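You operate a simulated robot arm through the tools that you are given. There is no shell and no other tool.

Carry out the task below with a simulated robot arm. There is one attempt and no reset: what you move stays moved.

## Task
The main gas line is low: move the orange coupler to the spare line and open it.
Fine: shut the main line valve and vent the hose before the coupler comes off; the spare line is left open.

The check looks at the end state, three seconds after you hand in, the way a careful person would. Anything else that was tipped, shoved, dropped, spilled or broken makes it a failure.

## Robot
A 7-joint arm with a fingered hand, fixed in place. Base frame: the origin is on the floor under the middle of its stand, x ahead of it, y to its left, z up; the work surface is at about z = 824. Lengths are in mm, angles in degrees, forces in N, time in s.
With the tool pointing down near the work surface it reaches from about 320 to 720 mm from the base axis. Its first joint turns from -166.0 to 166.0 degrees. Payload 4 kg.
Tool frame: the origin (TCP) lies between the finger pads and is the grasp point; the fingertips stand 26 mm ahead of it; z points along the fingers, y is the line along which they close. The gripper opens to 148 mm; its body begins 73 mm behind the TCP. The gripper is a hand of 3 fingers: y runs from the thumb to the fingers, the wrist lies at [0, 0, -239] in the tool frame, and closing takes about 1.5 s.
Orientation is told as [roll, pitch, yaw] about the base's x, y, z axes, in that order, counted from this pose: with the fingers straight down and closing along the base's y, the tool's x points along the base's -x, its y along +y and its z along -z.

## Interface
- The arm moves only by the tool apply_moves. Its argument "plan" is a list of rows, each an object of numbers (a shift or turn left out is 0, a gripper value left out holds the last): "x", "y", "z": the shift along the tool's x, y, z in mm; "rx", "ry", "rz": the turn, a rotation vector about the tool's x, y, z in degrees; "grip": the finger opening in mm, from 0 to 148. In form: [{"x": .., "y": .., "z": .., "rx": .., "ry": .., "rz": .., "grip": ..}, ...]. A call has 1 to 20 rows; each row shifts and turns the commanded pose from where the row before left it, along the tool's axes as they then stand. A row lasts 0.2 s, in which the tool goes at most 50 mm and 8.6 degrees; a call with a longer step from one row to the next is refused whole, and so is a gripper value outside its range. A pose out of reach is approached as far as the arm can. The call stops where the force on the tool passes 70 N (or 10 N more than at its start, if that is more) or the arm is blocked; 0.2 s more then pass. The fingers move at their own pace (about 72 mm/s each) and stop on an object; they squeeze with about 24 N. The grip force told is the motor's: it shows also when the fingers shut on nothing. Time passes only in rows, and 0.2 s behind the last, so rows that do not move let the fingers close. It gives the time, the measured TCP pose, the force on the tool (base axes), the opening and the grip force at its end, in the units of the frame above (readings bear some noise), with the torque about the TCP (base axes, N m) and any sound that the robot's microphone picked up.
- Cameras (640 x 400 px; columns grow to the right, rows downward): "scene" is fixed at [52, -498.9, 1657]; the picture's right is [0.98, -0.21, 0.00], its down [-0.10, -0.48, -0.87] and it looks along [0.19, 0.85, -0.49] (base axes); focal length 364 px, centre (320, 200). "wrist" rides on the gripper at [68, -39, -90] in the tool frame; the picture's right is [0.50, 0.87, 0.00], its down [-0.66, 0.38, -0.65] and it looks along [-0.57, 0.33, 0.76] (tool axes); focal length 222 px, centre (320, 200). There is no depth. A picture from a camera that has moved, and an enlarged one, comes with that camera's place and axes in the base frame and with its lens.
- get_image(camera): a new picture of that camera. It takes no simulated time.
- lift_body(by): slides the trunk up (or, below 0, down) by that many mm; the arm rides with it, the base frame stays. It gives what a move gives, with no picture.
- grasp_type(shape): the hand has 3 fingers and takes this shape, open, in about a second: jaw (thumb against the fingers, like two jaws); tri (thumb and two fingers); tip (a fingertip pinch); poke (one finger out to press); point (the index stretched); flat (the hand flat); cup (the hand cupped); fist (a fist). The gripper value then closes the fingers along that shape, each until it touches; the sizes above hold for jaw. It gives what a move gives, with no picture.
- inspect(camera, box): a new picture of the part [left, top, right, bottom] of that camera's present view, enlarged. It takes no simulated time.
- hand_in(): hands the job in; it is judged then, once.

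Nothing tells you positions but the pictures and the camera data. Unless the task says otherwise, let go and move clear before handing in.

The tools are called after ">>>" by a JSON object that holds its "method" and its "body". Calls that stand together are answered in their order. apply_moves: Moves the arm, as the interface text tells. Its arguments: {"type":"object","properties":{"plan":{"type":"array"}},"required":["plan"]} The other tools are called the same way: lift_body (by) moves the trunk up or down; grasp_type (shape) gives the hand a shape; get_image (camera) takes a picture; inspect (camera, box) takes an enlarged picture of a part of a camera's view; hand_in () hands the job in.

At the start:

```text
clock: 0.0
ee_pos: [271.4, 258.8, 1336.1]
ee_rot: [0.0, 0.0, 0.0]
wrist_force: [-0.3, -0.3, 1.1]
wrist_torque: [0.03, -0.01, -0.02]
opening: 147.9
gripper_force: 0.0
shape: jaw
trunk travel left (down, up): [-507.0, 83.0]
```

scene: 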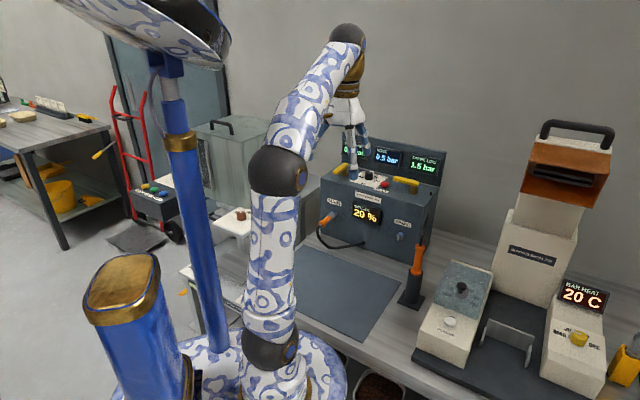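
wrist: 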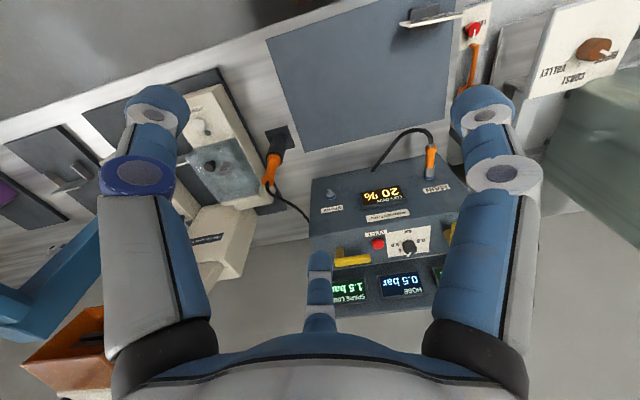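

I see a dark box (gas station) with displays, yellow valve handles, an orange coupler on the left "MAIN" port, and an orange tool in a stand at right. I'll enlarge the views to understand it.

>>> {"method": "inspect", "body": {"camera": "scene", "box": [300, 120, 460, 270]}}

>>> {"method": "inspect", "body": {"camera": "wrist", "box": [240, 110, 480, 320]}}

>>> {"method": "inspect", "body": {"camera": "scene", "box": [300, 200, 460, 320]}}

```text
2.67 times, centred on (380, 195) of scene
camera zoom: at [52.0, -498.9, 1657.0], right [0.98, -0.21, 0.0], down [-0.1, -0.48, -0.87], along [0.19, 0.85, -0.49], focal length 971 px, centre (160, 213)
```

zoom: 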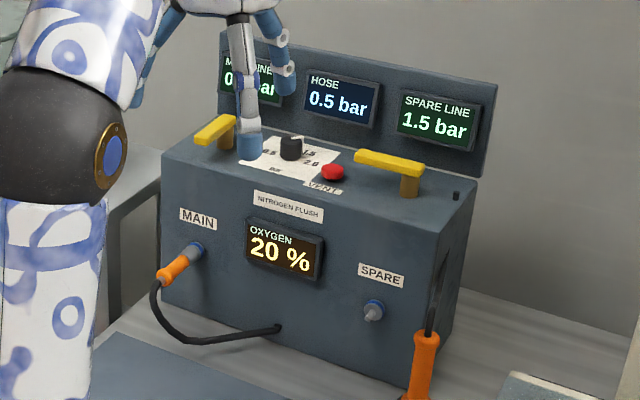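

```text
1.90 times, centred on (360, 215) of wrist
camera zoom: at [205.0, 220.7, 1426.3], right [-0.5, 0.87, 0.0], down [0.66, 0.38, 0.65], along [0.57, 0.33, -0.76], focal length 423 px, centre (244, 171)
```

zoom: 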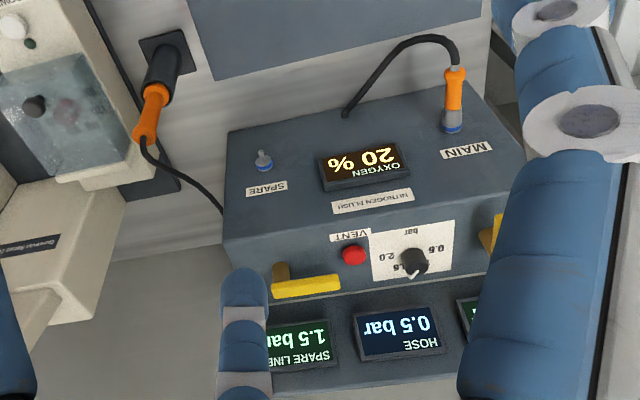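

```text
3.33 times, centred on (380, 260) of scene
camera zoom: at [52.0, -498.9, 1657.0], right [0.98, -0.21, 0.0], down [-0.1, -0.48, -0.87], along [0.19, 0.85, -0.49], focal length 1213 px, centre (120, 0)
```

zoom: 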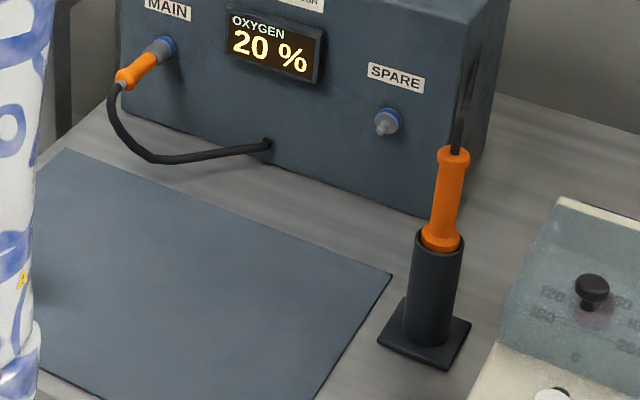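

I see the nitrogen box turned about 45°: main port near (350, 643, 932) with the orange coupler on it, and spare port near (543, 451, 932). The vent button is near (515, 563, 1083) and the yellow handles are on top at about z 1102. Next I turn the hand to match the box and move for a closer look.

>>> {"method": "apply_moves", "body": {"plan": [{"rz": -7.5}, {"rz": -7.5}, {"rz": -7.5}, {"rz": -7.5}, {"rz": -7.5}, {"rz": -7.5}, {"x": -30}, {"x": -30}, {"x": -30}, {"x": -30}]}}

>>> {"method": "get_image", "body": {"camera": "wrist"}}

>>> {"method": "get_image", "body": {"camera": "scene"}}

```text
clock: 2.2
ee_pos: [333.3, 318.1, 1312.2]
ee_rot: [0.1, -0.2, 44.9]
wrist_force: [-0.1, 0.5, 0.1]
wrist_torque: [-0.08, 0.03, -0.02]
opening: 147.9
gripper_force: 0.0
shape: jaw
out of reach, approached as far as the arm can: row 7, 8, 9, 10
trunk travel left (down, up): [-507.0, 83.0]
```

```text
taken
camera wrist: at [312.7, 242.6, 1401.8], right [-0.97, 0.26, 0.0], down [0.2, 0.73, 0.66], along [0.17, 0.63, -0.76], focal length 222 px, centre (320, 200)
```

wrist: 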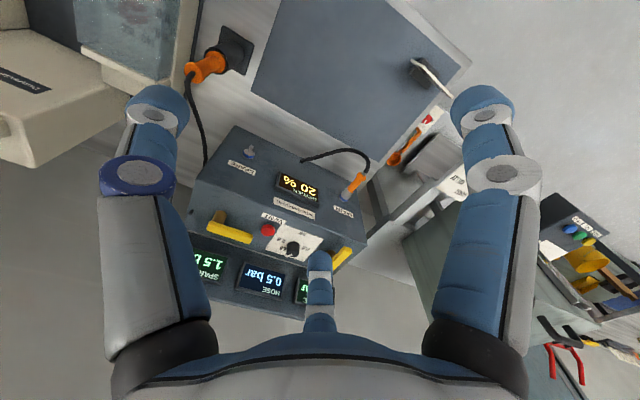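

```text
taken
```

scene: 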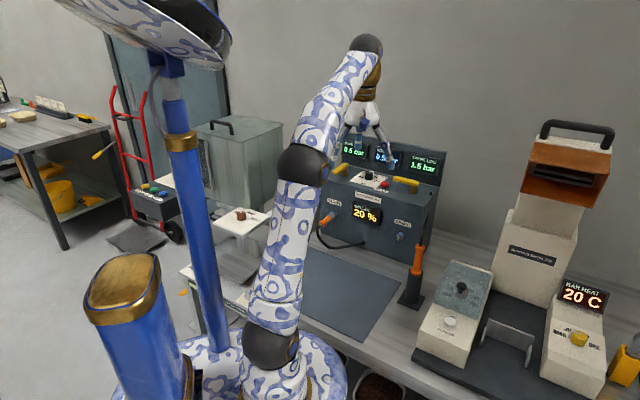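

The arm now leaves most of the box top visible. I'll enlarge both views to read the handles and the displays.

>>> {"method": "inspect", "body": {"camera": "scene", "box": [310, 130, 450, 220]}}

>>> {"method": "inspect", "body": {"camera": "wrist", "box": [180, 110, 380, 320]}}

>>> {"method": "inspect", "body": {"camera": "scene", "box": [310, 190, 440, 270]}}

```text
4.44 times, centred on (380, 175) of scene
camera zoom: at [52.0, -498.9, 1657.0], right [0.98, -0.21, 0.0], down [-0.1, -0.48, -0.87], along [0.19, 0.85, -0.49], focal length 1618 px, centre (53, 311)
```

zoom: 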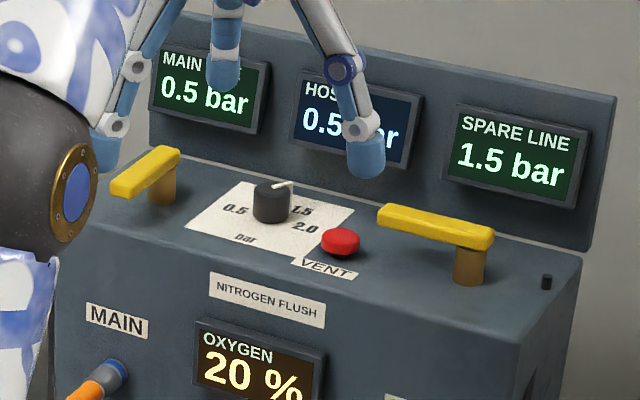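

```text
1.90 times, centred on (280, 215) of wrist
camera zoom: at [312.7, 242.6, 1401.8], right [-0.97, 0.26, 0.0], down [0.2, 0.73, 0.66], along [0.17, 0.63, -0.76], focal length 423 px, centre (396, 171)
```

zoom: 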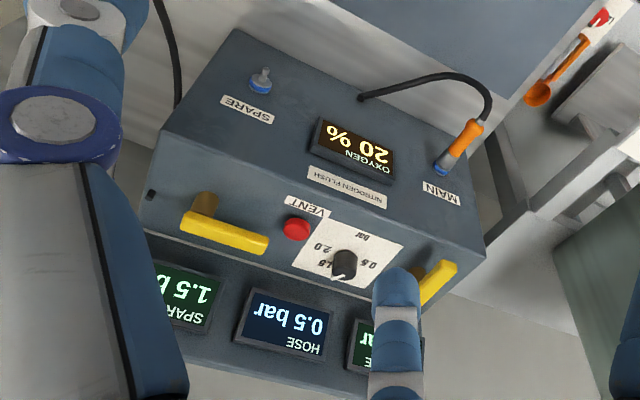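

```text
4.92 times, centred on (375, 230) of scene
camera zoom: at [52.0, -498.9, 1657.0], right [0.98, -0.21, 0.0], down [-0.1, -0.48, -0.87], along [0.19, 0.85, -0.49], focal length 1792 px, centre (49, 52)
```

zoom: 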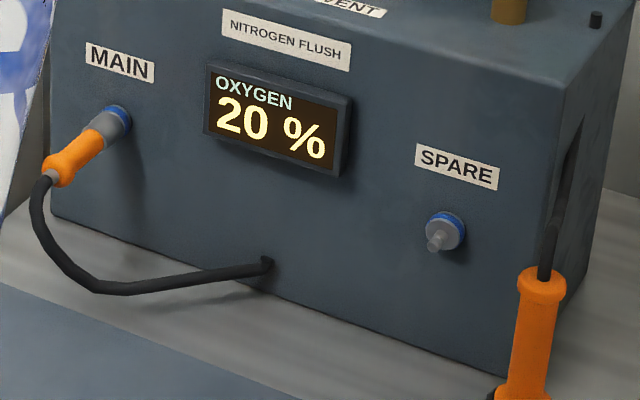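

The main line reads 0.5 bar with its lever pointing forward, and the spare reads 1.5 bar with its lever crosswise, so forward looks open and crosswise shut. Next I raise the trunk for reach, tilt the hand outward and set it to the poke shape.

>>> {"method": "lift_body", "body": {"by": 80}}

>>> {"method": "apply_moves", "body": {"plan": [{"ry": -7.5}, {"ry": -7.5}, {"ry": -7.5}, {"ry": -7.5}, {"ry": -7.5}, {"ry": -7.5}]}}

>>> {"method": "grasp_type", "body": {"shape": "poke"}}

>>> {"method": "get_image", "body": {"camera": "wrist"}}

>>> {"method": "get_image", "body": {"camera": "scene"}}

```text
clock: 3.4
ee_pos: [331.3, 316.9, 1391.1]
ee_rot: [0.1, -0.2, 45.1]
wrist_force: [0.1, -0.2, 0.2]
wrist_torque: [-0.01, 0.0, 0.0]
opening: 148.0
gripper_force: 0.1
shape: jaw
trunk travel left (down, up): [-587.0, 3.0]
```

```text
clock: 4.8
ee_pos: [331.0, 316.2, 1392.5]
ee_rot: [0.1, -45.3, 44.9]
wrist_force: [-0.1, 0.8, -0.1]
wrist_torque: [0.04, 0.0, 0.01]
opening: 147.9
gripper_force: 0.0
shape: jaw
trunk travel left (down, up): [-587.0, 3.0]
```

```text
clock: 5.7
ee_pos: [330.5, 316.3, 1393.0]
ee_rot: [0.1, -45.2, 44.9]
wrist_force: [0.4, -0.6, 0.0]
wrist_torque: [0.03, 0.0, -0.02]
opening: 0.2
gripper_force: 0.1
shape: poke
trunk travel left (down, up): [-587.0, 3.0]
```

```text
taken
camera wrist: at [280.6, 210.4, 1408.2], right [-0.86, 0.36, -0.35], down [-0.27, 0.27, 0.93], along [0.43, 0.89, -0.13], focal length 222 px, centre (320, 200)
```

wrist: 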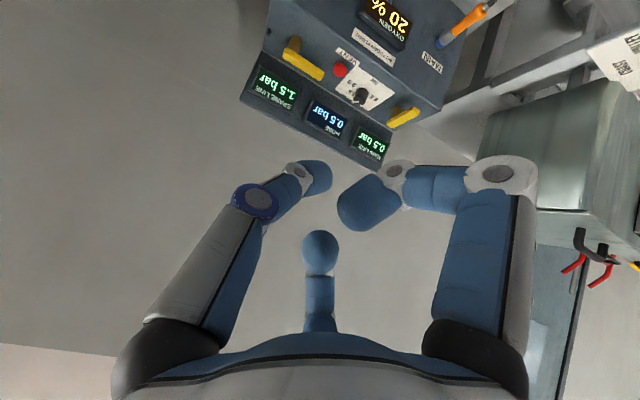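

```text
taken
```

scene: 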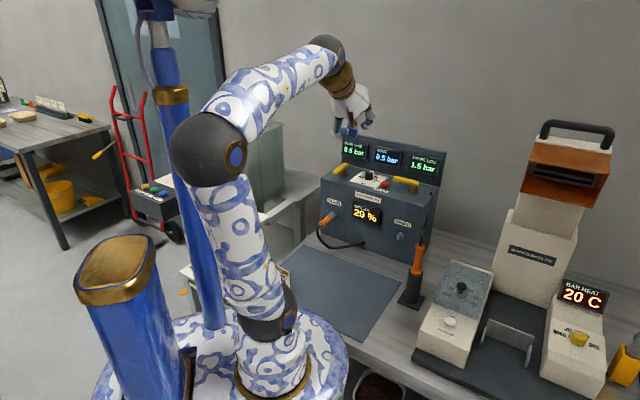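

The poke shape leaves one finger straight and the other two curled. I'll enlarge the scene view to find where its tip sits relative to the tool frame.

>>> {"method": "inspect", "body": {"camera": "scene", "box": [300, 60, 400, 150]}}

>>> {"method": "inspect", "body": {"camera": "wrist", "box": [230, 140, 420, 330]}}

>>> {"method": "inspect", "body": {"camera": "wrist", "box": [230, 0, 480, 170]}}

```text
4.44 times, centred on (350, 105) of scene
camera zoom: at [52.0, -498.9, 1657.0], right [0.98, -0.21, 0.0], down [-0.1, -0.48, -0.87], along [0.19, 0.85, -0.49], focal length 1618 px, centre (187, 622)
```

zoom: 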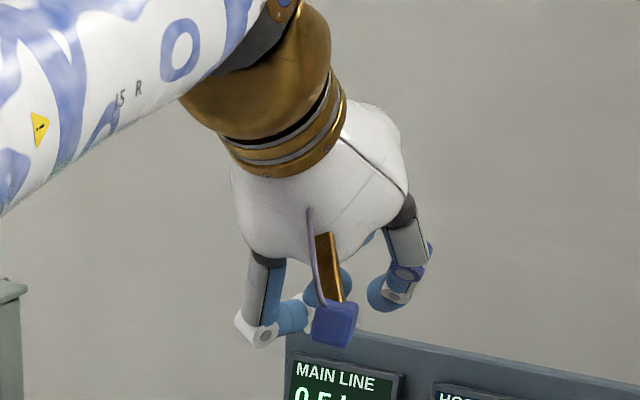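

```text
2.11 times, centred on (325, 235) of wrist
camera zoom: at [280.6, 210.4, 1408.2], right [-0.86, 0.36, -0.35], down [-0.27, 0.27, 0.93], along [0.43, 0.89, -0.13], focal length 468 px, centre (310, 126)
```

zoom: 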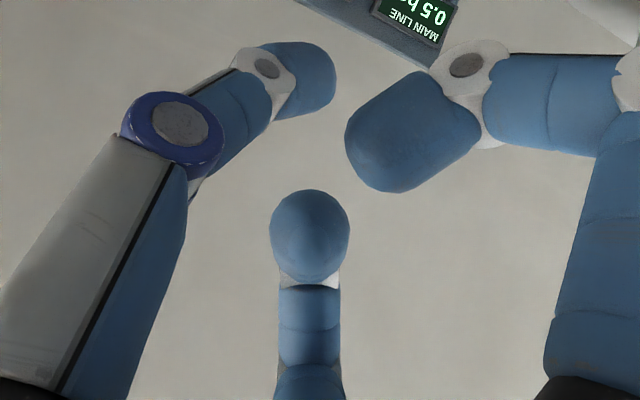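

```text
2.35 times, centred on (355, 85) of wrist
camera zoom: at [280.6, 210.4, 1408.2], right [-0.86, 0.36, -0.35], down [-0.27, 0.27, 0.93], along [0.43, 0.89, -0.13], focal length 523 px, centre (238, 471)
```

zoom: 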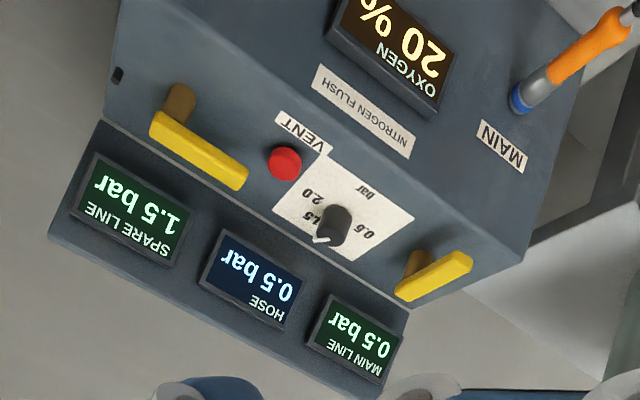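

The poke finger does not stand out much ahead of the others. I'll try the "tip" and "point" shapes here, clear of everything, to see which gives a well-defined tip.

>>> {"method": "grasp_type", "body": {"shape": "point"}}

>>> {"method": "get_image", "body": {"camera": "wrist"}}

>>> {"method": "inspect", "body": {"camera": "scene", "box": [300, 60, 400, 150]}}

>>> {"method": "grasp_type", "body": {"shape": "tip"}}

>>> {"method": "get_image", "body": {"camera": "wrist"}}

>>> {"method": "inspect", "body": {"camera": "scene", "box": [300, 60, 400, 150]}}

>>> {"method": "grasp_type", "body": {"shape": "jaw"}}

>>> {"method": "apply_moves", "body": {"plan": [{"grip": 0}, {"grip": 0}, {"grip": 0}, {"grip": 0}, {"grip": 0}, {"grip": 0}, {"grip": 0}, {"grip": 0}]}}

>>> {"method": "get_image", "body": {"camera": "wrist"}}

>>> {"method": "inspect", "body": {"camera": "scene", "box": [300, 60, 400, 150]}}

```text
clock: 6.6
ee_pos: [332.2, 316.3, 1392.6]
ee_rot: [0.1, -45.2, 44.9]
wrist_force: [0.0, -0.3, -0.2]
wrist_torque: [0.0, -0.04, -0.03]
opening: 142.2
gripper_force: 0.0
shape: point
trunk travel left (down, up): [-587.0, 3.0]
```

```text
taken
camera wrist: at [280.6, 210.4, 1408.2], right [-0.86, 0.36, -0.35], down [-0.27, 0.27, 0.93], along [0.43, 0.89, -0.13], focal length 222 px, centre (320, 200)
```

wrist: 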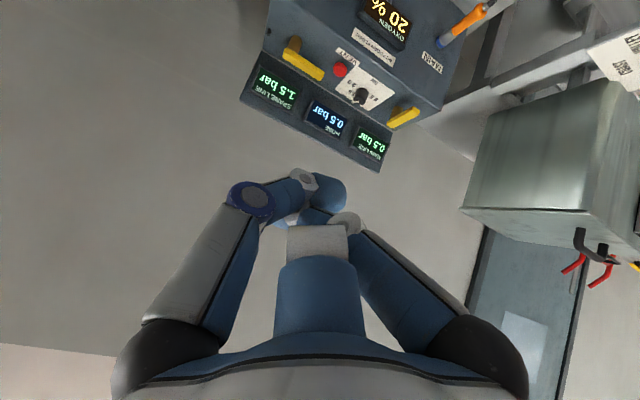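

```text
4.44 times, centred on (350, 105) of scene
camera zoom: at [52.0, -498.9, 1657.0], right [0.98, -0.21, 0.0], down [-0.1, -0.48, -0.87], along [0.19, 0.85, -0.49], focal length 1618 px, centre (187, 622)
```

zoom: 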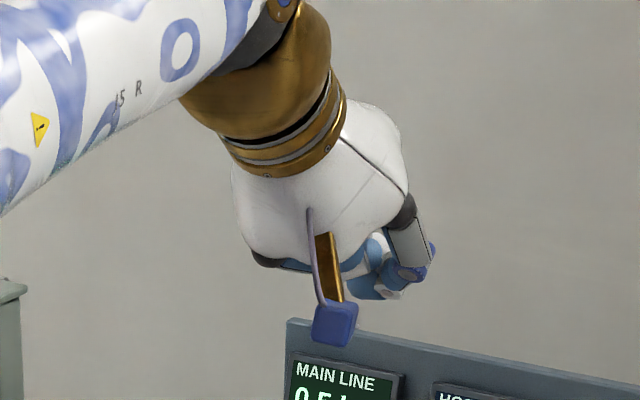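

```text
clock: 7.5
ee_pos: [332.2, 317.4, 1392.0]
ee_rot: [0.1, -45.1, 44.9]
wrist_force: [0.2, -0.9, 0.6]
wrist_torque: [0.0, -0.01, -0.02]
opening: 147.9
gripper_force: 0.0
shape: tip
trunk travel left (down, up): [-587.0, 3.0]
```

```text
taken
camera wrist: at [280.6, 210.4, 1408.2], right [-0.86, 0.36, -0.35], down [-0.27, 0.27, 0.93], along [0.43, 0.89, -0.13], focal length 222 px, centre (320, 200)
```

wrist: 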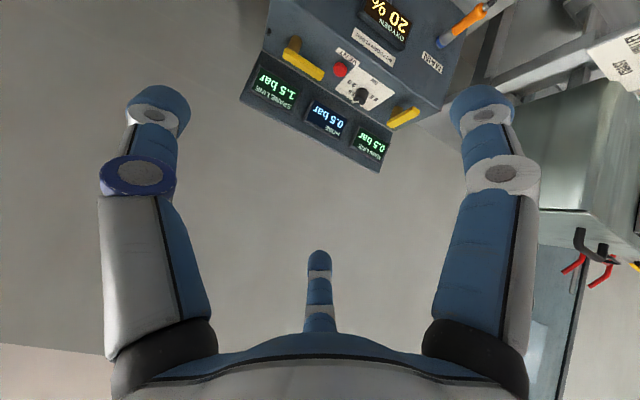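

```text
4.44 times, centred on (350, 105) of scene
camera zoom: at [52.0, -498.9, 1657.0], right [0.98, -0.21, 0.0], down [-0.1, -0.48, -0.87], along [0.19, 0.85, -0.49], focal length 1618 px, centre (187, 622)
```

zoom: 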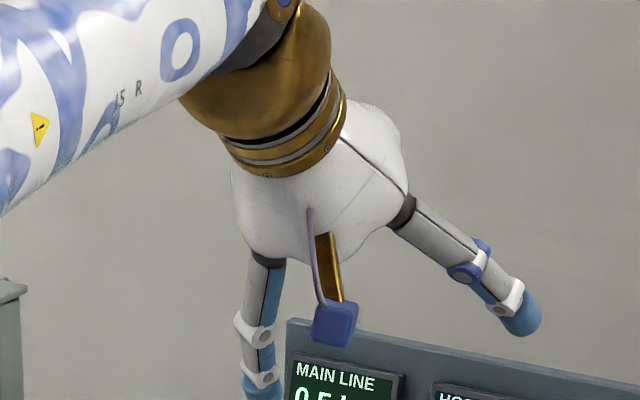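

```text
clock: 8.4
ee_pos: [331.0, 316.1, 1393.6]
ee_rot: [0.1, -45.1, 44.9]
wrist_force: [-0.3, 0.4, -0.6]
wrist_torque: [-0.01, -0.03, 0.02]
opening: 147.8
gripper_force: 0.1
shape: jaw
trunk travel left (down, up): [-587.0, 3.0]
```

```text
clock: 10.2
ee_pos: [332.3, 316.3, 1393.1]
ee_rot: [0.1, -45.2, 44.8]
wrist_force: [0.1, -0.1, -0.3]
wrist_torque: [0.04, -0.03, -0.01]
opening: 0.1
gripper_force: 24.0
shape: jaw
trunk travel left (down, up): [-587.0, 3.0]
```

```text
taken
camera wrist: at [280.6, 210.3, 1408.1], right [-0.86, 0.36, -0.35], down [-0.27, 0.27, 0.93], along [0.43, 0.89, -0.13], focal length 222 px, centre (320, 200)
```

wrist: 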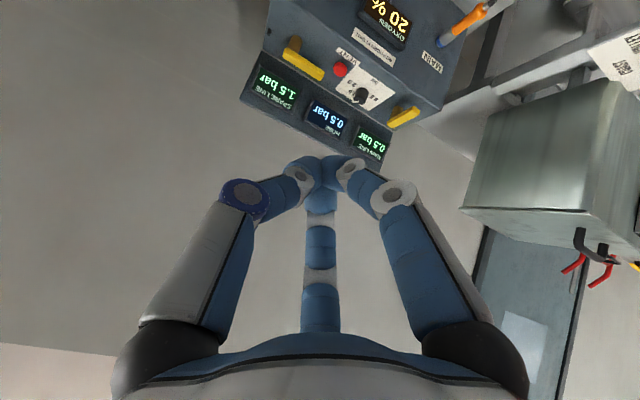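

```text
4.44 times, centred on (350, 105) of scene
camera zoom: at [52.0, -498.9, 1657.0], right [0.98, -0.21, 0.0], down [-0.1, -0.48, -0.87], along [0.19, 0.85, -0.49], focal length 1618 px, centre (187, 622)
```

zoom: 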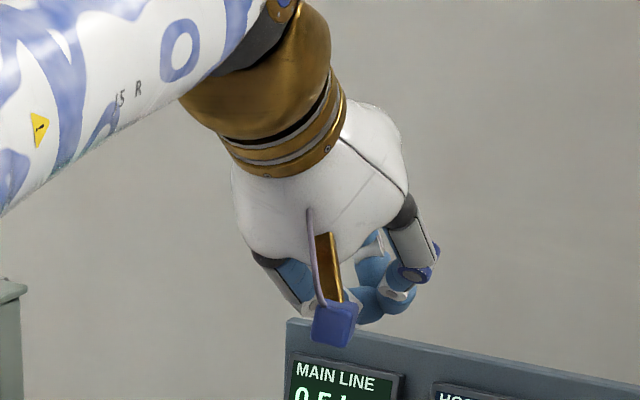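

Closed jaw fingers meet neatly at the TCP, and the poke thumb tip also ends near the TCP axis. I'll keep the closed fist of fingertips and move to a hover beside the main lever, on its right (knob) side.

>>> {"method": "apply_moves", "body": {"plan": [{"x": -5, "y": 17.6, "z": 32.3}, {"x": -5, "y": 17.6, "z": 32.3}, {"x": -5, "y": 17.6, "z": 32.3}, {"x": -5, "y": 17.6, "z": 32.3}, {"x": -5, "y": 17.6, "z": 32.3}, {"x": -5, "y": 17.6, "z": 32.3}, {"x": -5, "y": 17.6, "z": 32.3}, {"x": -5, "y": 17.6, "z": 32.3}, {"x": -5, "y": 17.6, "z": 32.3}, {"x": -5, "y": 17.6, "z": 32.3}]}}

>>> {"method": "get_image", "body": {"camera": "wrist"}}

>>> {"method": "get_image", "body": {"camera": "scene"}}

>>> {"method": "inspect", "body": {"camera": "scene", "box": [310, 120, 450, 220]}}

```text
clock: 12.4
ee_pos: [395.3, 629.5, 1199.1]
ee_rot: [0.0, -45.1, 44.9]
wrist_force: [-0.4, 0.1, 0.0]
wrist_torque: [-0.02, 0.0, 0.0]
opening: 0.0
gripper_force: 24.0
shape: jaw
trunk travel left (down, up): [-587.0, 3.0]
```

```text
taken
camera wrist: at [343.4, 523.4, 1214.6], right [-0.86, 0.36, -0.35], down [-0.27, 0.27, 0.93], along [0.43, 0.89, -0.13], focal length 222 px, centre (320, 200)
```

wrist: 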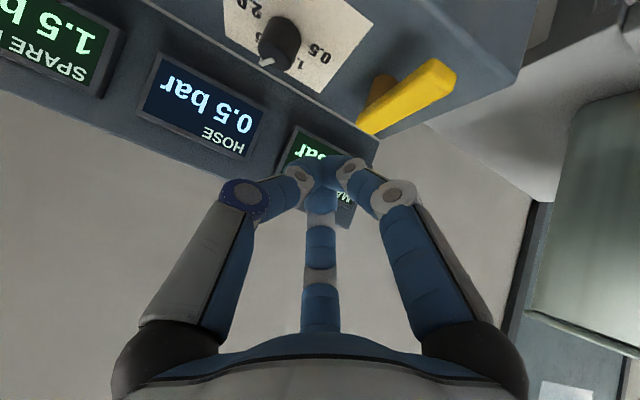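

```text
taken
```

scene: 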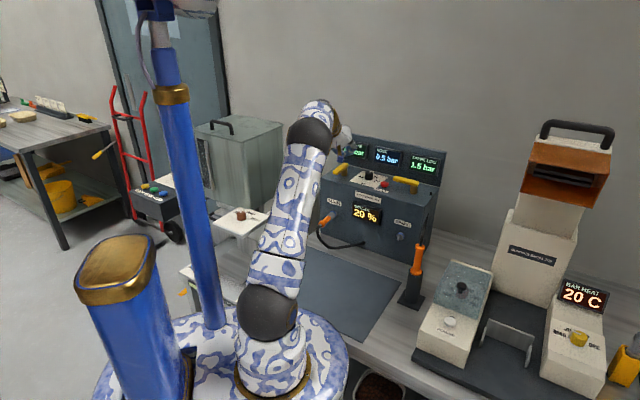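

```text
4.00 times, centred on (380, 170) of scene
camera zoom: at [52.0, -498.9, 1657.0], right [0.98, -0.21, 0.0], down [-0.1, -0.48, -0.87], along [0.19, 0.85, -0.49], focal length 1456 px, centre (80, 320)
```

zoom: 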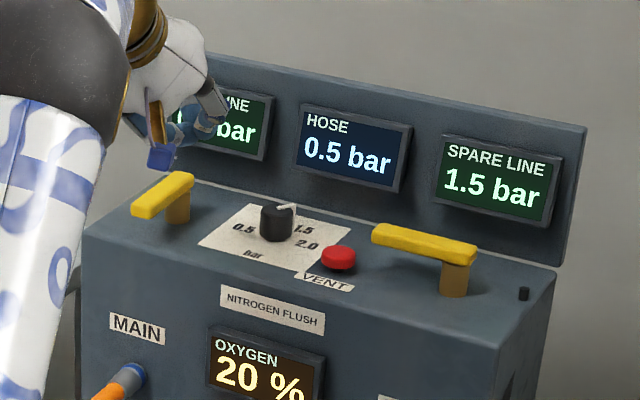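

The main lever is where I estimated: free end near depth 704 and side 201 in the box frame, pivot about 780. I lower the closed fingertips beside it, to TCP z about 1108.

>>> {"method": "apply_moves", "body": {"plan": [{"x": 13, "z": 13}, {"x": 13, "z": 13}, {"x": 13, "z": 13}, {"x": 13, "z": 13}, {"x": 12, "z": 12}]}}

>>> {"method": "get_image", "body": {"camera": "wrist"}}

>>> {"method": "inspect", "body": {"camera": "scene", "box": [310, 120, 450, 220]}}

```text
clock: 13.6
ee_pos: [395.0, 628.7, 1109.9]
ee_rot: [-0.1, -45.2, 44.9]
wrist_force: [0.0, -0.5, -0.3]
wrist_torque: [0.02, 0.03, -0.01]
opening: 0.0
gripper_force: 24.0
shape: jaw
trunk travel left (down, up): [-587.0, 3.0]
```

```text
taken
camera wrist: at [342.9, 523.0, 1124.8], right [-0.86, 0.36, -0.35], down [-0.27, 0.27, 0.93], along [0.43, 0.89, -0.13], focal length 222 px, centre (320, 200)
```

wrist: 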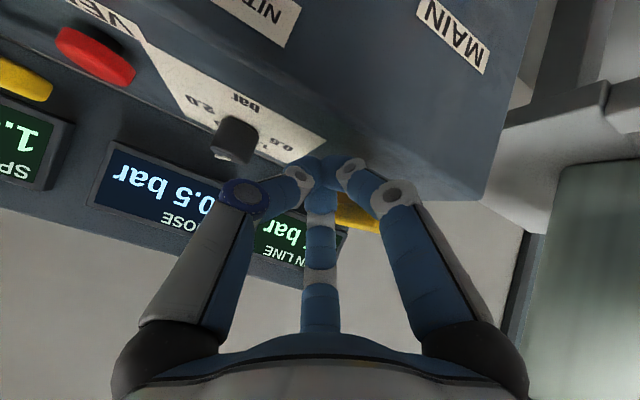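

```text
4.00 times, centred on (380, 170) of scene
camera zoom: at [52.0, -498.9, 1657.0], right [0.98, -0.21, 0.0], down [-0.1, -0.48, -0.87], along [0.19, 0.85, -0.49], focal length 1456 px, centre (80, 320)
```

zoom: 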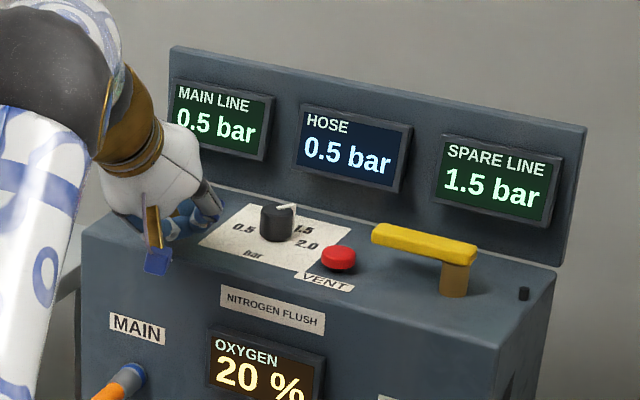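

No contact yet and the hand sits to the right of the lever. I push gently to the left (+y of the tool) and watch the force.

>>> {"method": "apply_moves", "body": {"plan": [{"y": 5}, {"y": 5}, {"y": 5}, {"y": 5}]}}

>>> {"method": "get_image", "body": {"camera": "wrist"}}

```text
clock: 14.6
ee_pos: [383.3, 638.4, 1111.2]
ee_rot: [-0.1, -45.1, 44.8]
wrist_force: [11.5, -16.9, -3.2]
wrist_torque: [-0.14, -0.13, 0.41]
opening: 0.0
gripper_force: 24.3
shape: jaw
trunk travel left (down, up): [-587.0, 3.0]
```

```text
taken
camera wrist: at [332.8, 533.2, 1125.7], right [-0.86, 0.37, -0.35], down [-0.27, 0.27, 0.93], along [0.43, 0.89, -0.13], focal length 222 px, centre (320, 200)
```

wrist: 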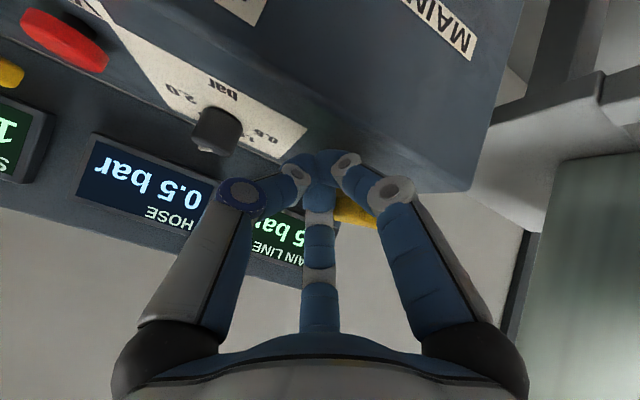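

Contact is made with about 20 N. I push a little more to see whether the lever turns this way.

>>> {"method": "apply_moves", "body": {"plan": [{"y": 4}, {"y": 4}, {"y": 0}]}}

>>> {"method": "get_image", "body": {"camera": "wrist"}}

>>> {"method": "inspect", "body": {"camera": "scene", "box": [310, 120, 450, 220]}}

```text
clock: 15.4
ee_pos: [381.1, 642.6, 1110.9]
ee_rot: [0.0, -45.1, 44.6]
wrist_force: [24.6, -33.5, -5.8]
wrist_torque: [-0.21, -0.27, 0.46]
opening: 0.0
gripper_force: 23.4
shape: jaw
trunk travel left (down, up): [-587.0, 3.0]
```

```text
taken
camera wrist: at [329.2, 537.1, 1125.9], right [-0.86, 0.37, -0.35], down [-0.27, 0.27, 0.93], along [0.44, 0.89, -0.13], focal length 222 px, centre (320, 200)
```

wrist: 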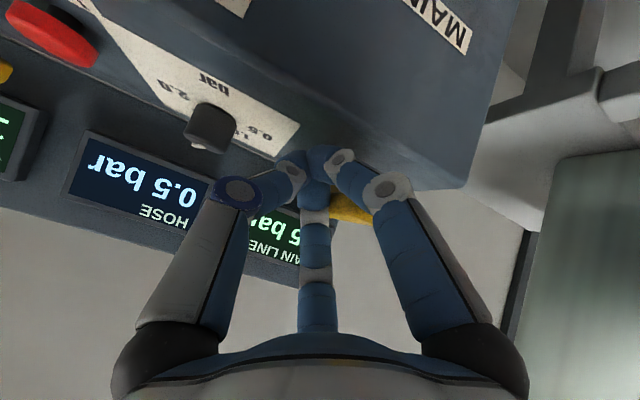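

```text
4.00 times, centred on (380, 170) of scene
camera zoom: at [52.0, -498.9, 1657.0], right [0.98, -0.21, 0.0], down [-0.1, -0.48, -0.87], along [0.19, 0.85, -0.49], focal length 1456 px, centre (80, 320)
```

zoom: 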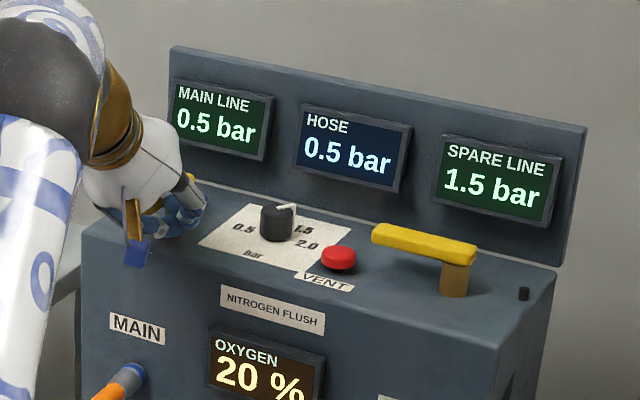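

Pushing left only loads the lever (42 N) without turning it, so that is its end stop. I back off, rise, cross to its left side and will push it toward the knob instead.

>>> {"method": "apply_moves", "body": {"plan": [{"y": -10}, {"y": -15}, {"x": -22, "z": -22}, {"x": -22, "z": -22}, {"x": -4, "z": -4}, {"y": 20}, {"y": 20}, {"y": 20}, {"y": 20}, {"y": 8}, {"x": 0}]}}

>>> {"method": "get_image", "body": {"camera": "wrist"}}

>>> {"method": "inspect", "body": {"camera": "scene", "box": [310, 120, 450, 220]}}

```text
clock: 17.8
ee_pos: [330.0, 692.9, 1177.7]
ee_rot: [0.1, -45.2, 44.9]
wrist_force: [0.2, 0.0, -0.3]
wrist_torque: [0.0, -0.03, 0.03]
opening: 0.2
gripper_force: 24.2
shape: jaw
trunk travel left (down, up): [-587.0, 3.0]
```

```text
taken
camera wrist: at [278.9, 586.4, 1192.4], right [-0.86, 0.36, -0.35], down [-0.27, 0.27, 0.93], along [0.43, 0.89, -0.13], focal length 222 px, centre (320, 200)
```

wrist: 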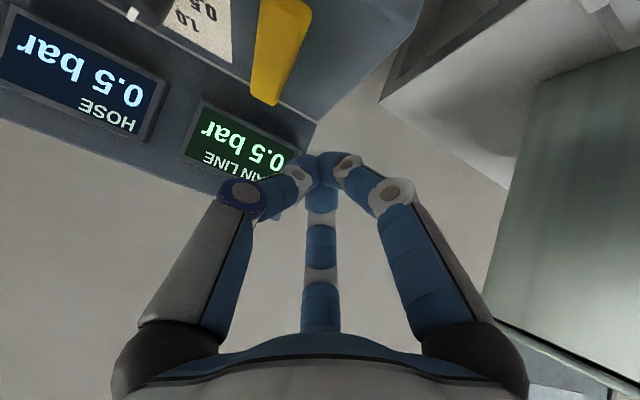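

```text
4.00 times, centred on (380, 170) of scene
camera zoom: at [52.0, -498.9, 1657.0], right [0.98, -0.21, 0.0], down [-0.1, -0.48, -0.87], along [0.19, 0.85, -0.49], focal length 1456 px, centre (80, 320)
```

zoom: 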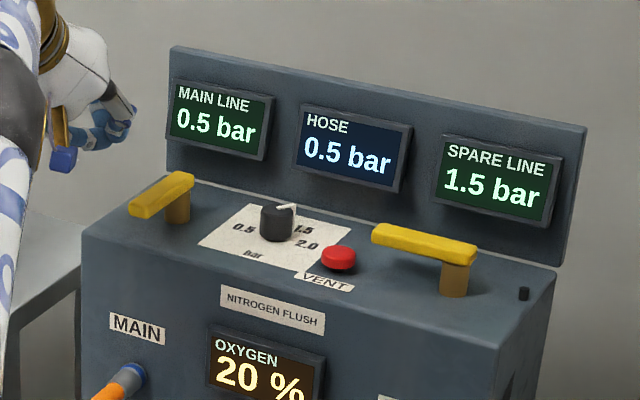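

The lever is unchanged and I am on its left side. I lower to the same height and push toward the knob.

>>> {"method": "apply_moves", "body": {"plan": [{"x": 17, "z": 17}, {"x": 17, "z": 17}, {"x": 15, "z": 15}, {"y": -6}, {"y": -6}, {"y": -6}, {"y": -6}, {"y": -5}]}}

>>> {"method": "get_image", "body": {"camera": "wrist"}}

>>> {"method": "inspect", "body": {"camera": "scene", "box": [310, 120, 450, 220]}}

```text
clock: 19.6
ee_pos: [351.0, 672.6, 1109.3]
ee_rot: [0.0, -45.2, 44.9]
wrist_force: [-1.0, 1.1, 1.4]
wrist_torque: [-0.03, 0.03, -0.03]
opening: 0.0
gripper_force: 24.1
shape: jaw
trunk travel left (down, up): [-587.0, 3.0]
```

```text
taken
camera wrist: at [299.7, 566.0, 1124.4], right [-0.86, 0.36, -0.35], down [-0.27, 0.27, 0.93], along [0.43, 0.89, -0.13], focal length 222 px, centre (320, 200)
```

wrist: 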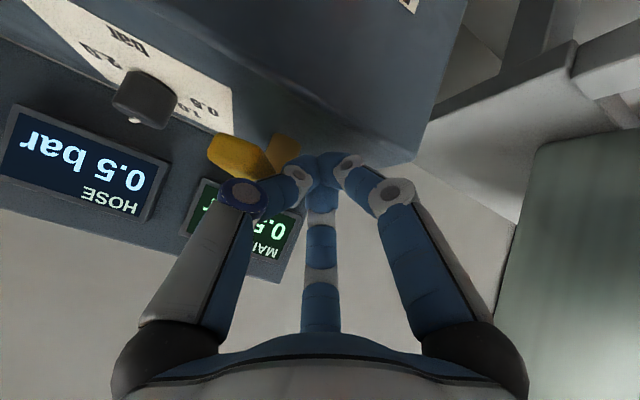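

```text
4.00 times, centred on (380, 170) of scene
camera zoom: at [52.0, -498.9, 1657.0], right [0.98, -0.21, 0.0], down [-0.1, -0.48, -0.87], along [0.19, 0.85, -0.49], focal length 1456 px, centre (80, 320)
```

zoom: 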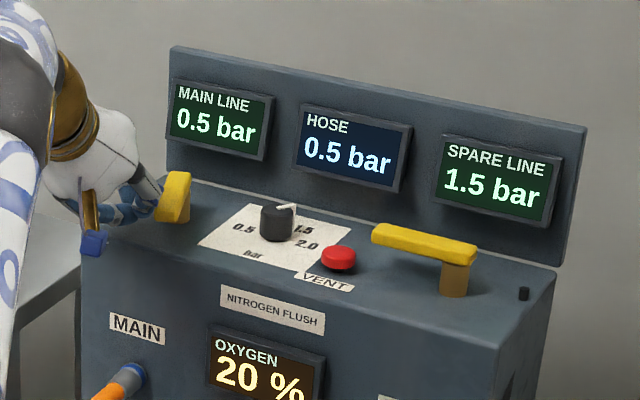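

The lever turns this way. I continue around the arc with a growing forward component.

>>> {"method": "apply_moves", "body": {"plan": [{"y": -7, "x": -1.4, "z": 1.4}, {"y": -7, "x": -1.4, "z": 1.4}, {"y": -7, "x": -2.8, "z": 2.8}, {"y": -6, "x": -2.8, "z": 2.8}, {"y": -5, "x": -3.5, "z": 3.5}]}}

>>> {"method": "get_image", "body": {"camera": "wrist"}}

>>> {"method": "inspect", "body": {"camera": "scene", "box": [310, 120, 450, 220]}}

```text
clock: 20.8
ee_pos: [385.2, 661.0, 1108.5]
ee_rot: [0.1, -45.3, 44.9]
wrist_force: [-2.3, -1.6, -1.3]
wrist_torque: [-0.04, 0.1, -0.02]
opening: 0.0
gripper_force: 23.7
shape: jaw
trunk travel left (down, up): [-587.0, 3.0]
```

```text
taken
camera wrist: at [334.5, 554.7, 1124.1], right [-0.86, 0.36, -0.35], down [-0.27, 0.27, 0.93], along [0.43, 0.89, -0.13], focal length 222 px, centre (320, 200)
```

wrist: 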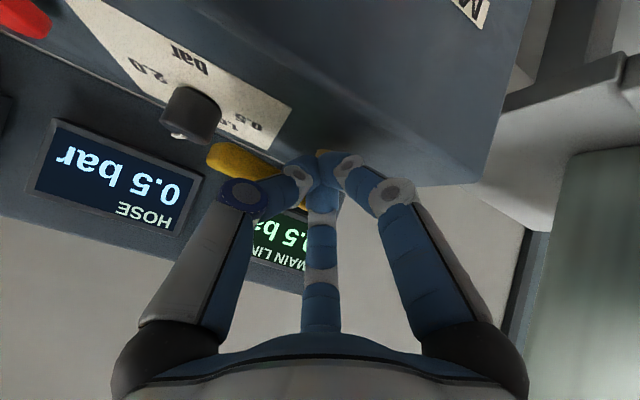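

```text
4.00 times, centred on (380, 170) of scene
camera zoom: at [52.0, -498.9, 1657.0], right [0.98, -0.21, 0.0], down [-0.1, -0.48, -0.87], along [0.19, 0.85, -0.49], focal length 1456 px, centre (80, 320)
```

zoom: 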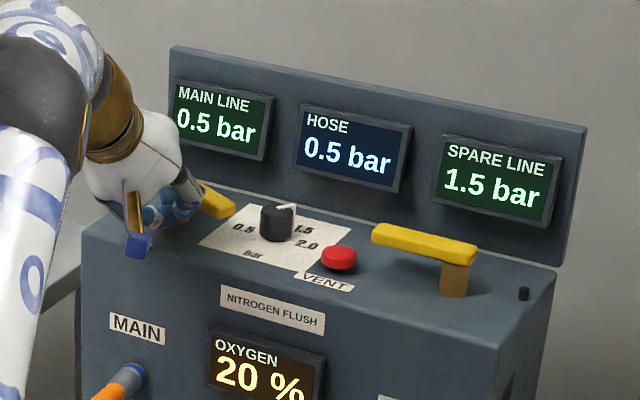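

The lever is most of the way round. I slide outward along it and push it forward to its closed stop.

>>> {"method": "apply_moves", "body": {"plan": [{"y": -8}, {"y": -8}, {"y": -8, "x": -1.5, "z": 1.5}, {"y": -4, "x": -2.5, "z": 2.5}, {"x": -2.5, "z": 2.5}, {"x": -2.5, "z": 2.5}]}}

>>> {"method": "get_image", "body": {"camera": "wrist"}}

>>> {"method": "inspect", "body": {"camera": "scene", "box": [310, 120, 450, 220]}}

```text
clock: 22.2
ee_pos: [411.0, 648.9, 1110.0]
ee_rot: [0.0, -45.4, 44.9]
wrist_force: [-12.2, -14.5, 3.4]
wrist_torque: [-0.01, 0.03, 0.02]
opening: 0.2
gripper_force: 23.9
shape: jaw
trunk travel left (down, up): [-587.0, 3.0]
```

```text
taken
camera wrist: at [361.3, 542.3, 1125.5], right [-0.86, 0.36, -0.35], down [-0.27, 0.26, 0.93], along [0.43, 0.89, -0.13], focal length 222 px, centre (320, 200)
```

wrist: 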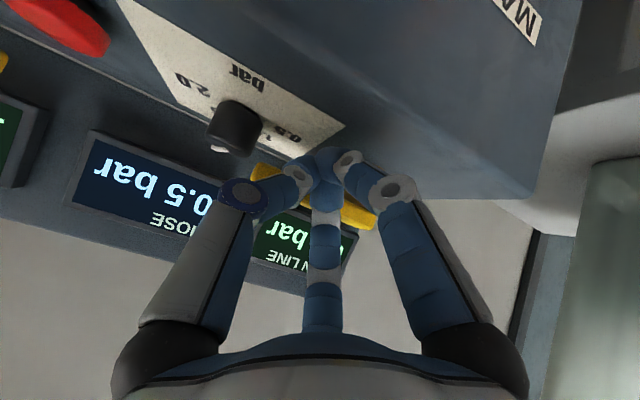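

```text
4.00 times, centred on (380, 170) of scene
camera zoom: at [52.0, -498.9, 1657.0], right [0.98, -0.21, 0.0], down [-0.1, -0.48, -0.87], along [0.19, 0.85, -0.49], focal length 1456 px, centre (80, 320)
```

zoom: 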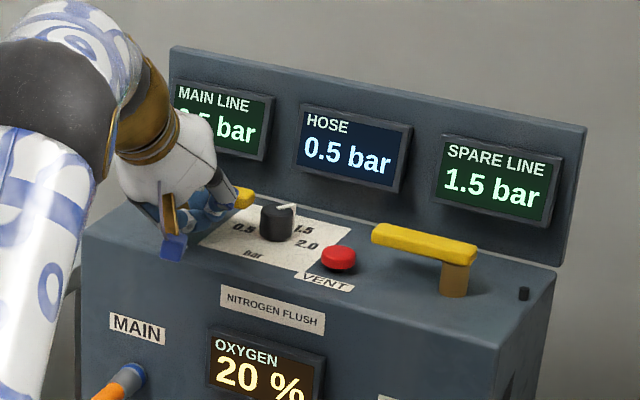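

Now the lever looks parallel to the display panel and pushes back with about 19 N, so it seems at its stop. I press slightly more to be sure, then back off and lift to look.

>>> {"method": "apply_moves", "body": {"plan": [{"x": -2, "z": 2}, {"x": -2, "z": 2}, {"x": 0}]}}

>>> {"method": "apply_moves", "body": {"plan": [{"x": 10, "z": -10}, {"x": 10, "z": -10}, {"x": -20, "z": -20}, {"x": -20, "z": -20}, {"x": -20, "z": -20}, {"x": 0}]}}

>>> {"method": "get_image", "body": {"camera": "wrist"}}

>>> {"method": "inspect", "body": {"camera": "scene", "box": [310, 120, 450, 220]}}

```text
clock: 23.0
ee_pos: [419.7, 650.7, 1107.0]
ee_rot: [-0.2, -45.0, 44.9]
wrist_force: [-3.4, -25.4, -18.5]
wrist_torque: [-0.37, 0.13, -0.16]
opening: 0.1
gripper_force: 23.7
shape: jaw
trunk travel left (down, up): [-587.0, 3.0]
```

```text
clock: 24.4
ee_pos: [397.7, 634.2, 1194.7]
ee_rot: [0.0, -45.3, 44.9]
wrist_force: [0.4, -0.1, -0.4]
wrist_torque: [-0.03, 0.03, 0.04]
opening: 0.0
gripper_force: 24.0
shape: jaw
trunk travel left (down, up): [-587.0, 3.0]
```

```text
taken
camera wrist: at [346.6, 527.7, 1209.3], right [-0.86, 0.36, -0.35], down [-0.27, 0.27, 0.93], along [0.43, 0.89, -0.13], focal length 222 px, centre (320, 200)
```

wrist: 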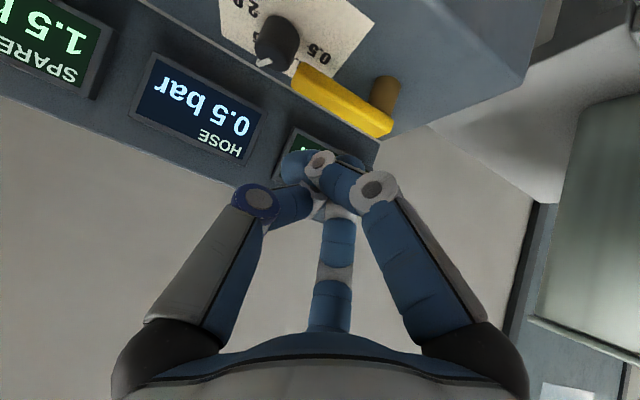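

```text
4.00 times, centred on (380, 170) of scene
camera zoom: at [52.0, -498.9, 1657.0], right [0.98, -0.21, 0.0], down [-0.1, -0.48, -0.87], along [0.19, 0.85, -0.49], focal length 1456 px, centre (80, 320)
```

zoom: 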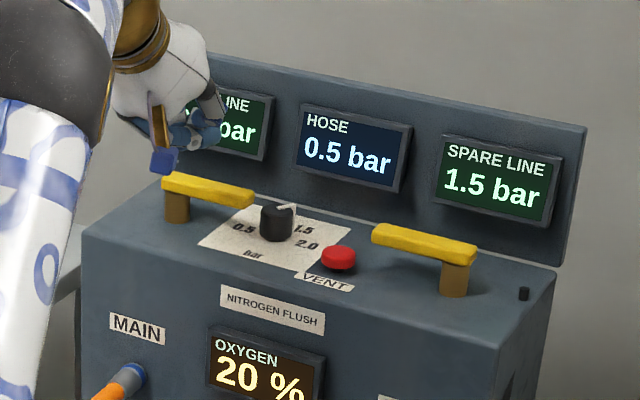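

The main lever is now crosswise like the spare's, so the main is shut. Next I switch to the poke shape and move above the vent button, near (515, 563, 1083).

>>> {"method": "grasp_type", "body": {"shape": "poke"}}

>>> {"method": "apply_moves", "body": {"plan": [{"y": -22, "x": -2, "z": 2}, {"y": -22, "x": -2, "z": 2}, {"y": -23, "x": -2, "z": 2}, {"y": -23, "x": -2, "z": 2}, {"y": -23, "x": -2, "z": 2}, {"y": -22, "x": -3, "z": 3}, {"x": 14, "z": 14}, {"x": 0}]}}

>>> {"method": "get_image", "body": {"camera": "wrist"}}

>>> {"method": "inspect", "body": {"camera": "scene", "box": [310, 100, 450, 220]}}

```text
clock: 25.3
ee_pos: [397.2, 633.5, 1194.0]
ee_rot: [0.1, -45.2, 44.9]
wrist_force: [-0.7, 1.4, 0.0]
wrist_torque: [-0.04, 0.0, 0.0]
opening: 0.0
gripper_force: 0.1
shape: poke
trunk travel left (down, up): [-587.0, 3.0]
```

```text
clock: 27.1
ee_pos: [505.6, 550.5, 1174.6]
ee_rot: [0.2, -45.2, 44.9]
wrist_force: [-0.2, 0.8, -0.4]
wrist_torque: [0.0, 0.0, 0.03]
opening: 0.0
gripper_force: 0.0
shape: poke
trunk travel left (down, up): [-587.0, 3.0]
```

```text
taken
camera wrist: at [455.3, 445.0, 1189.1], right [-0.86, 0.36, -0.35], down [-0.27, 0.27, 0.93], along [0.43, 0.89, -0.13], focal length 222 px, centre (320, 200)
```

wrist: 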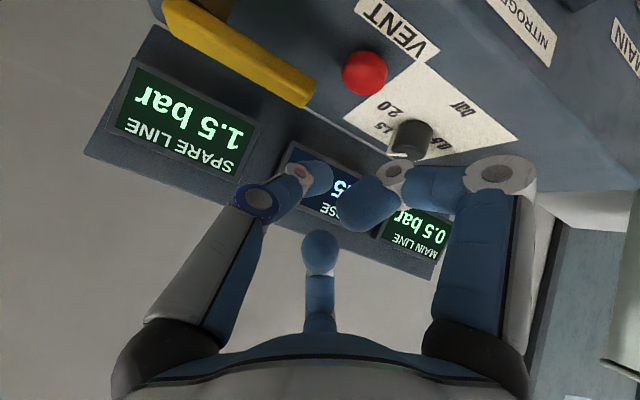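

```text
3.33 times, centred on (380, 160) of scene
camera zoom: at [52.0, -498.9, 1657.0], right [0.98, -0.21, 0.0], down [-0.1, -0.48, -0.87], along [0.19, 0.85, -0.49], focal length 1213 px, centre (120, 333)
```

zoom: 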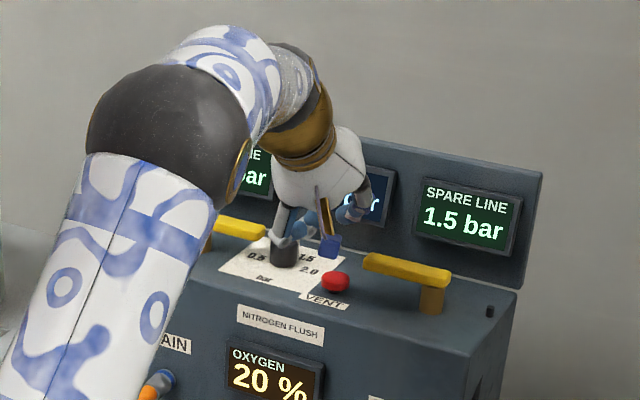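

The button checks out at depth ~760, side ~34 in the box frame. One curled finger would hang low at this tilt, so I reduce the tilt to 30° before pressing.

>>> {"method": "apply_moves", "body": {"plan": [{"ry": 7.5}, {"ry": 7.5}, {"x": -4.3, "z": 2.5}, {"x": 0}]}}

>>> {"method": "get_image", "body": {"camera": "wrist"}}

>>> {"method": "inspect", "body": {"camera": "scene", "box": [330, 100, 430, 200]}}

```text
clock: 28.1
ee_pos: [510.3, 555.6, 1172.9]
ee_rot: [0.1, -30.3, 45.0]
wrist_force: [-0.6, 0.7, 0.4]
wrist_torque: [0.01, 0.0, 0.01]
opening: 0.0
gripper_force: 0.0
shape: poke
trunk travel left (down, up): [-587.0, 3.0]
```

```text
taken
camera wrist: at [464.6, 454.8, 1217.4], right [-0.92, 0.31, -0.25], down [-0.1, 0.44, 0.89], along [0.38, 0.85, -0.37], focal length 222 px, centre (320, 200)
```

wrist: 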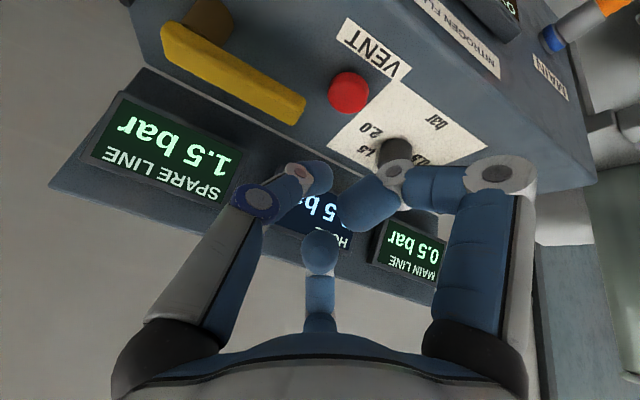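

```text
4.00 times, centred on (380, 150) of scene
camera zoom: at [52.0, -498.9, 1657.0], right [0.98, -0.21, 0.0], down [-0.1, -0.48, -0.87], along [0.19, 0.85, -0.49], focal length 1456 px, centre (80, 400)
```

zoom: 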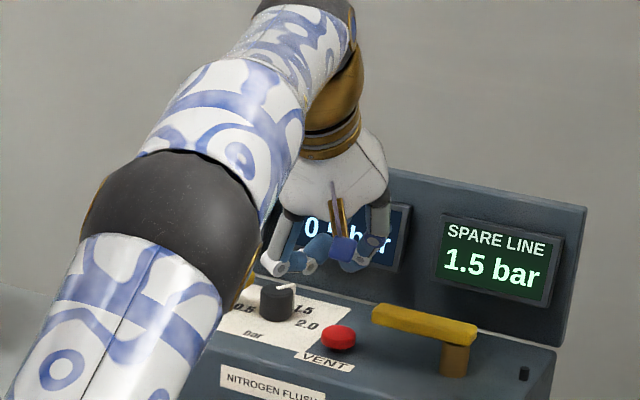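

Tilt is now 30° with the tip over the button. I descend to just above it and check before pressing.

>>> {"method": "apply_moves", "body": {"plan": [{"x": 9, "z": 15.6}, {"x": 9, "z": 15.6}, {"x": 7, "z": 12.1}, {"x": 0}]}}

>>> {"method": "get_image", "body": {"camera": "wrist"}}

>>> {"method": "inspect", "body": {"camera": "scene", "box": [330, 130, 430, 220]}}

```text
clock: 29.1
ee_pos: [509.3, 556.9, 1122.8]
ee_rot: [0.2, -30.2, 44.9]
wrist_force: [0.6, -0.6, -0.2]
wrist_torque: [0.01, 0.0, 0.04]
opening: 0.3
gripper_force: 0.1
shape: poke
trunk travel left (down, up): [-587.0, 3.0]
```

```text
taken
camera wrist: at [464.4, 455.4, 1166.6], right [-0.92, 0.31, -0.25], down [-0.1, 0.44, 0.89], along [0.38, 0.85, -0.37], focal length 222 px, centre (320, 200)
```

wrist: 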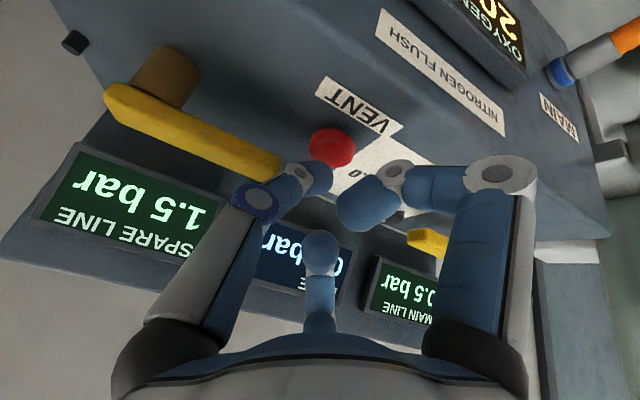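

```text
4.44 times, centred on (380, 175) of scene
camera zoom: at [52.0, -498.9, 1657.0], right [0.98, -0.21, 0.0], down [-0.1, -0.48, -0.87], along [0.19, 0.85, -0.49], focal length 1618 px, centre (53, 311)
```

zoom: 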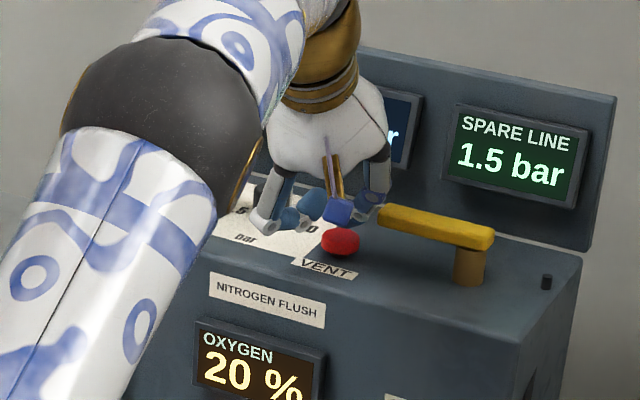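

The thumb tip is centred above the button to within a few millimetres. I press down in small steps.

>>> {"method": "apply_moves", "body": {"plan": [{"x": 3.2, "z": 1.6}, {"x": 1.5, "z": 2.6}, {"x": 1.5, "z": 2.6}, {"x": 1.5, "z": 2.6}, {"x": 0}]}}

>>> {"method": "inspect", "body": {"camera": "scene", "box": [330, 130, 430, 220]}}

>>> {"method": "get_image", "body": {"camera": "wrist"}}

```text
clock: 30.3
ee_pos: [507.3, 554.4, 1111.9]
ee_rot: [0.0, -30.1, 44.9]
wrist_force: [0.2, -0.6, 0.8]
wrist_torque: [0.04, 0.0, 0.02]
opening: 0.0
gripper_force: 0.1
shape: poke
trunk travel left (down, up): [-587.0, 3.0]
```

```text
4.44 times, centred on (380, 175) of scene
camera zoom: at [52.0, -498.9, 1657.0], right [0.98, -0.21, 0.0], down [-0.1, -0.48, -0.87], along [0.19, 0.85, -0.49], focal length 1618 px, centre (53, 311)
```

zoom: 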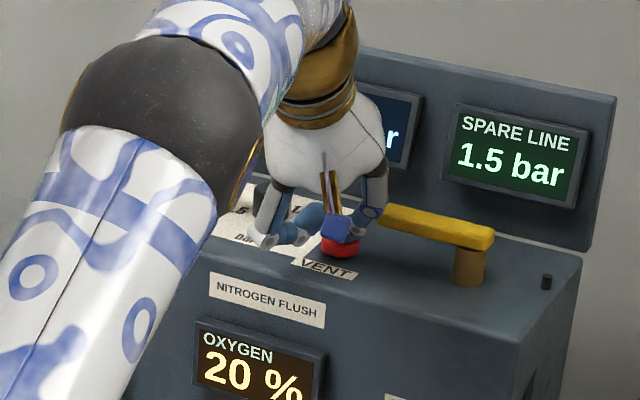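

```text
taken
camera wrist: at [462.9, 453.8, 1155.3], right [-0.92, 0.31, -0.25], down [-0.1, 0.44, 0.89], along [0.38, 0.85, -0.37], focal length 222 px, centre (320, 200)
```

wrist: 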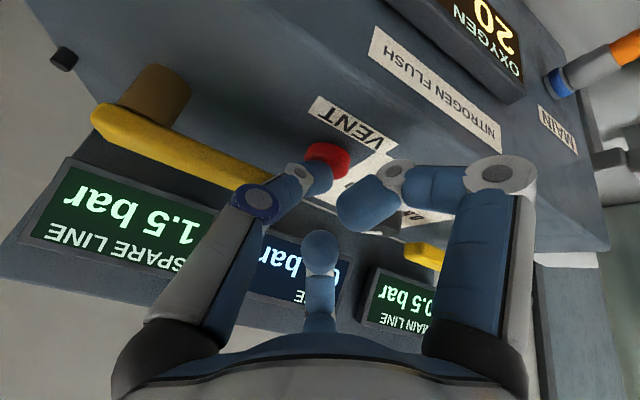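

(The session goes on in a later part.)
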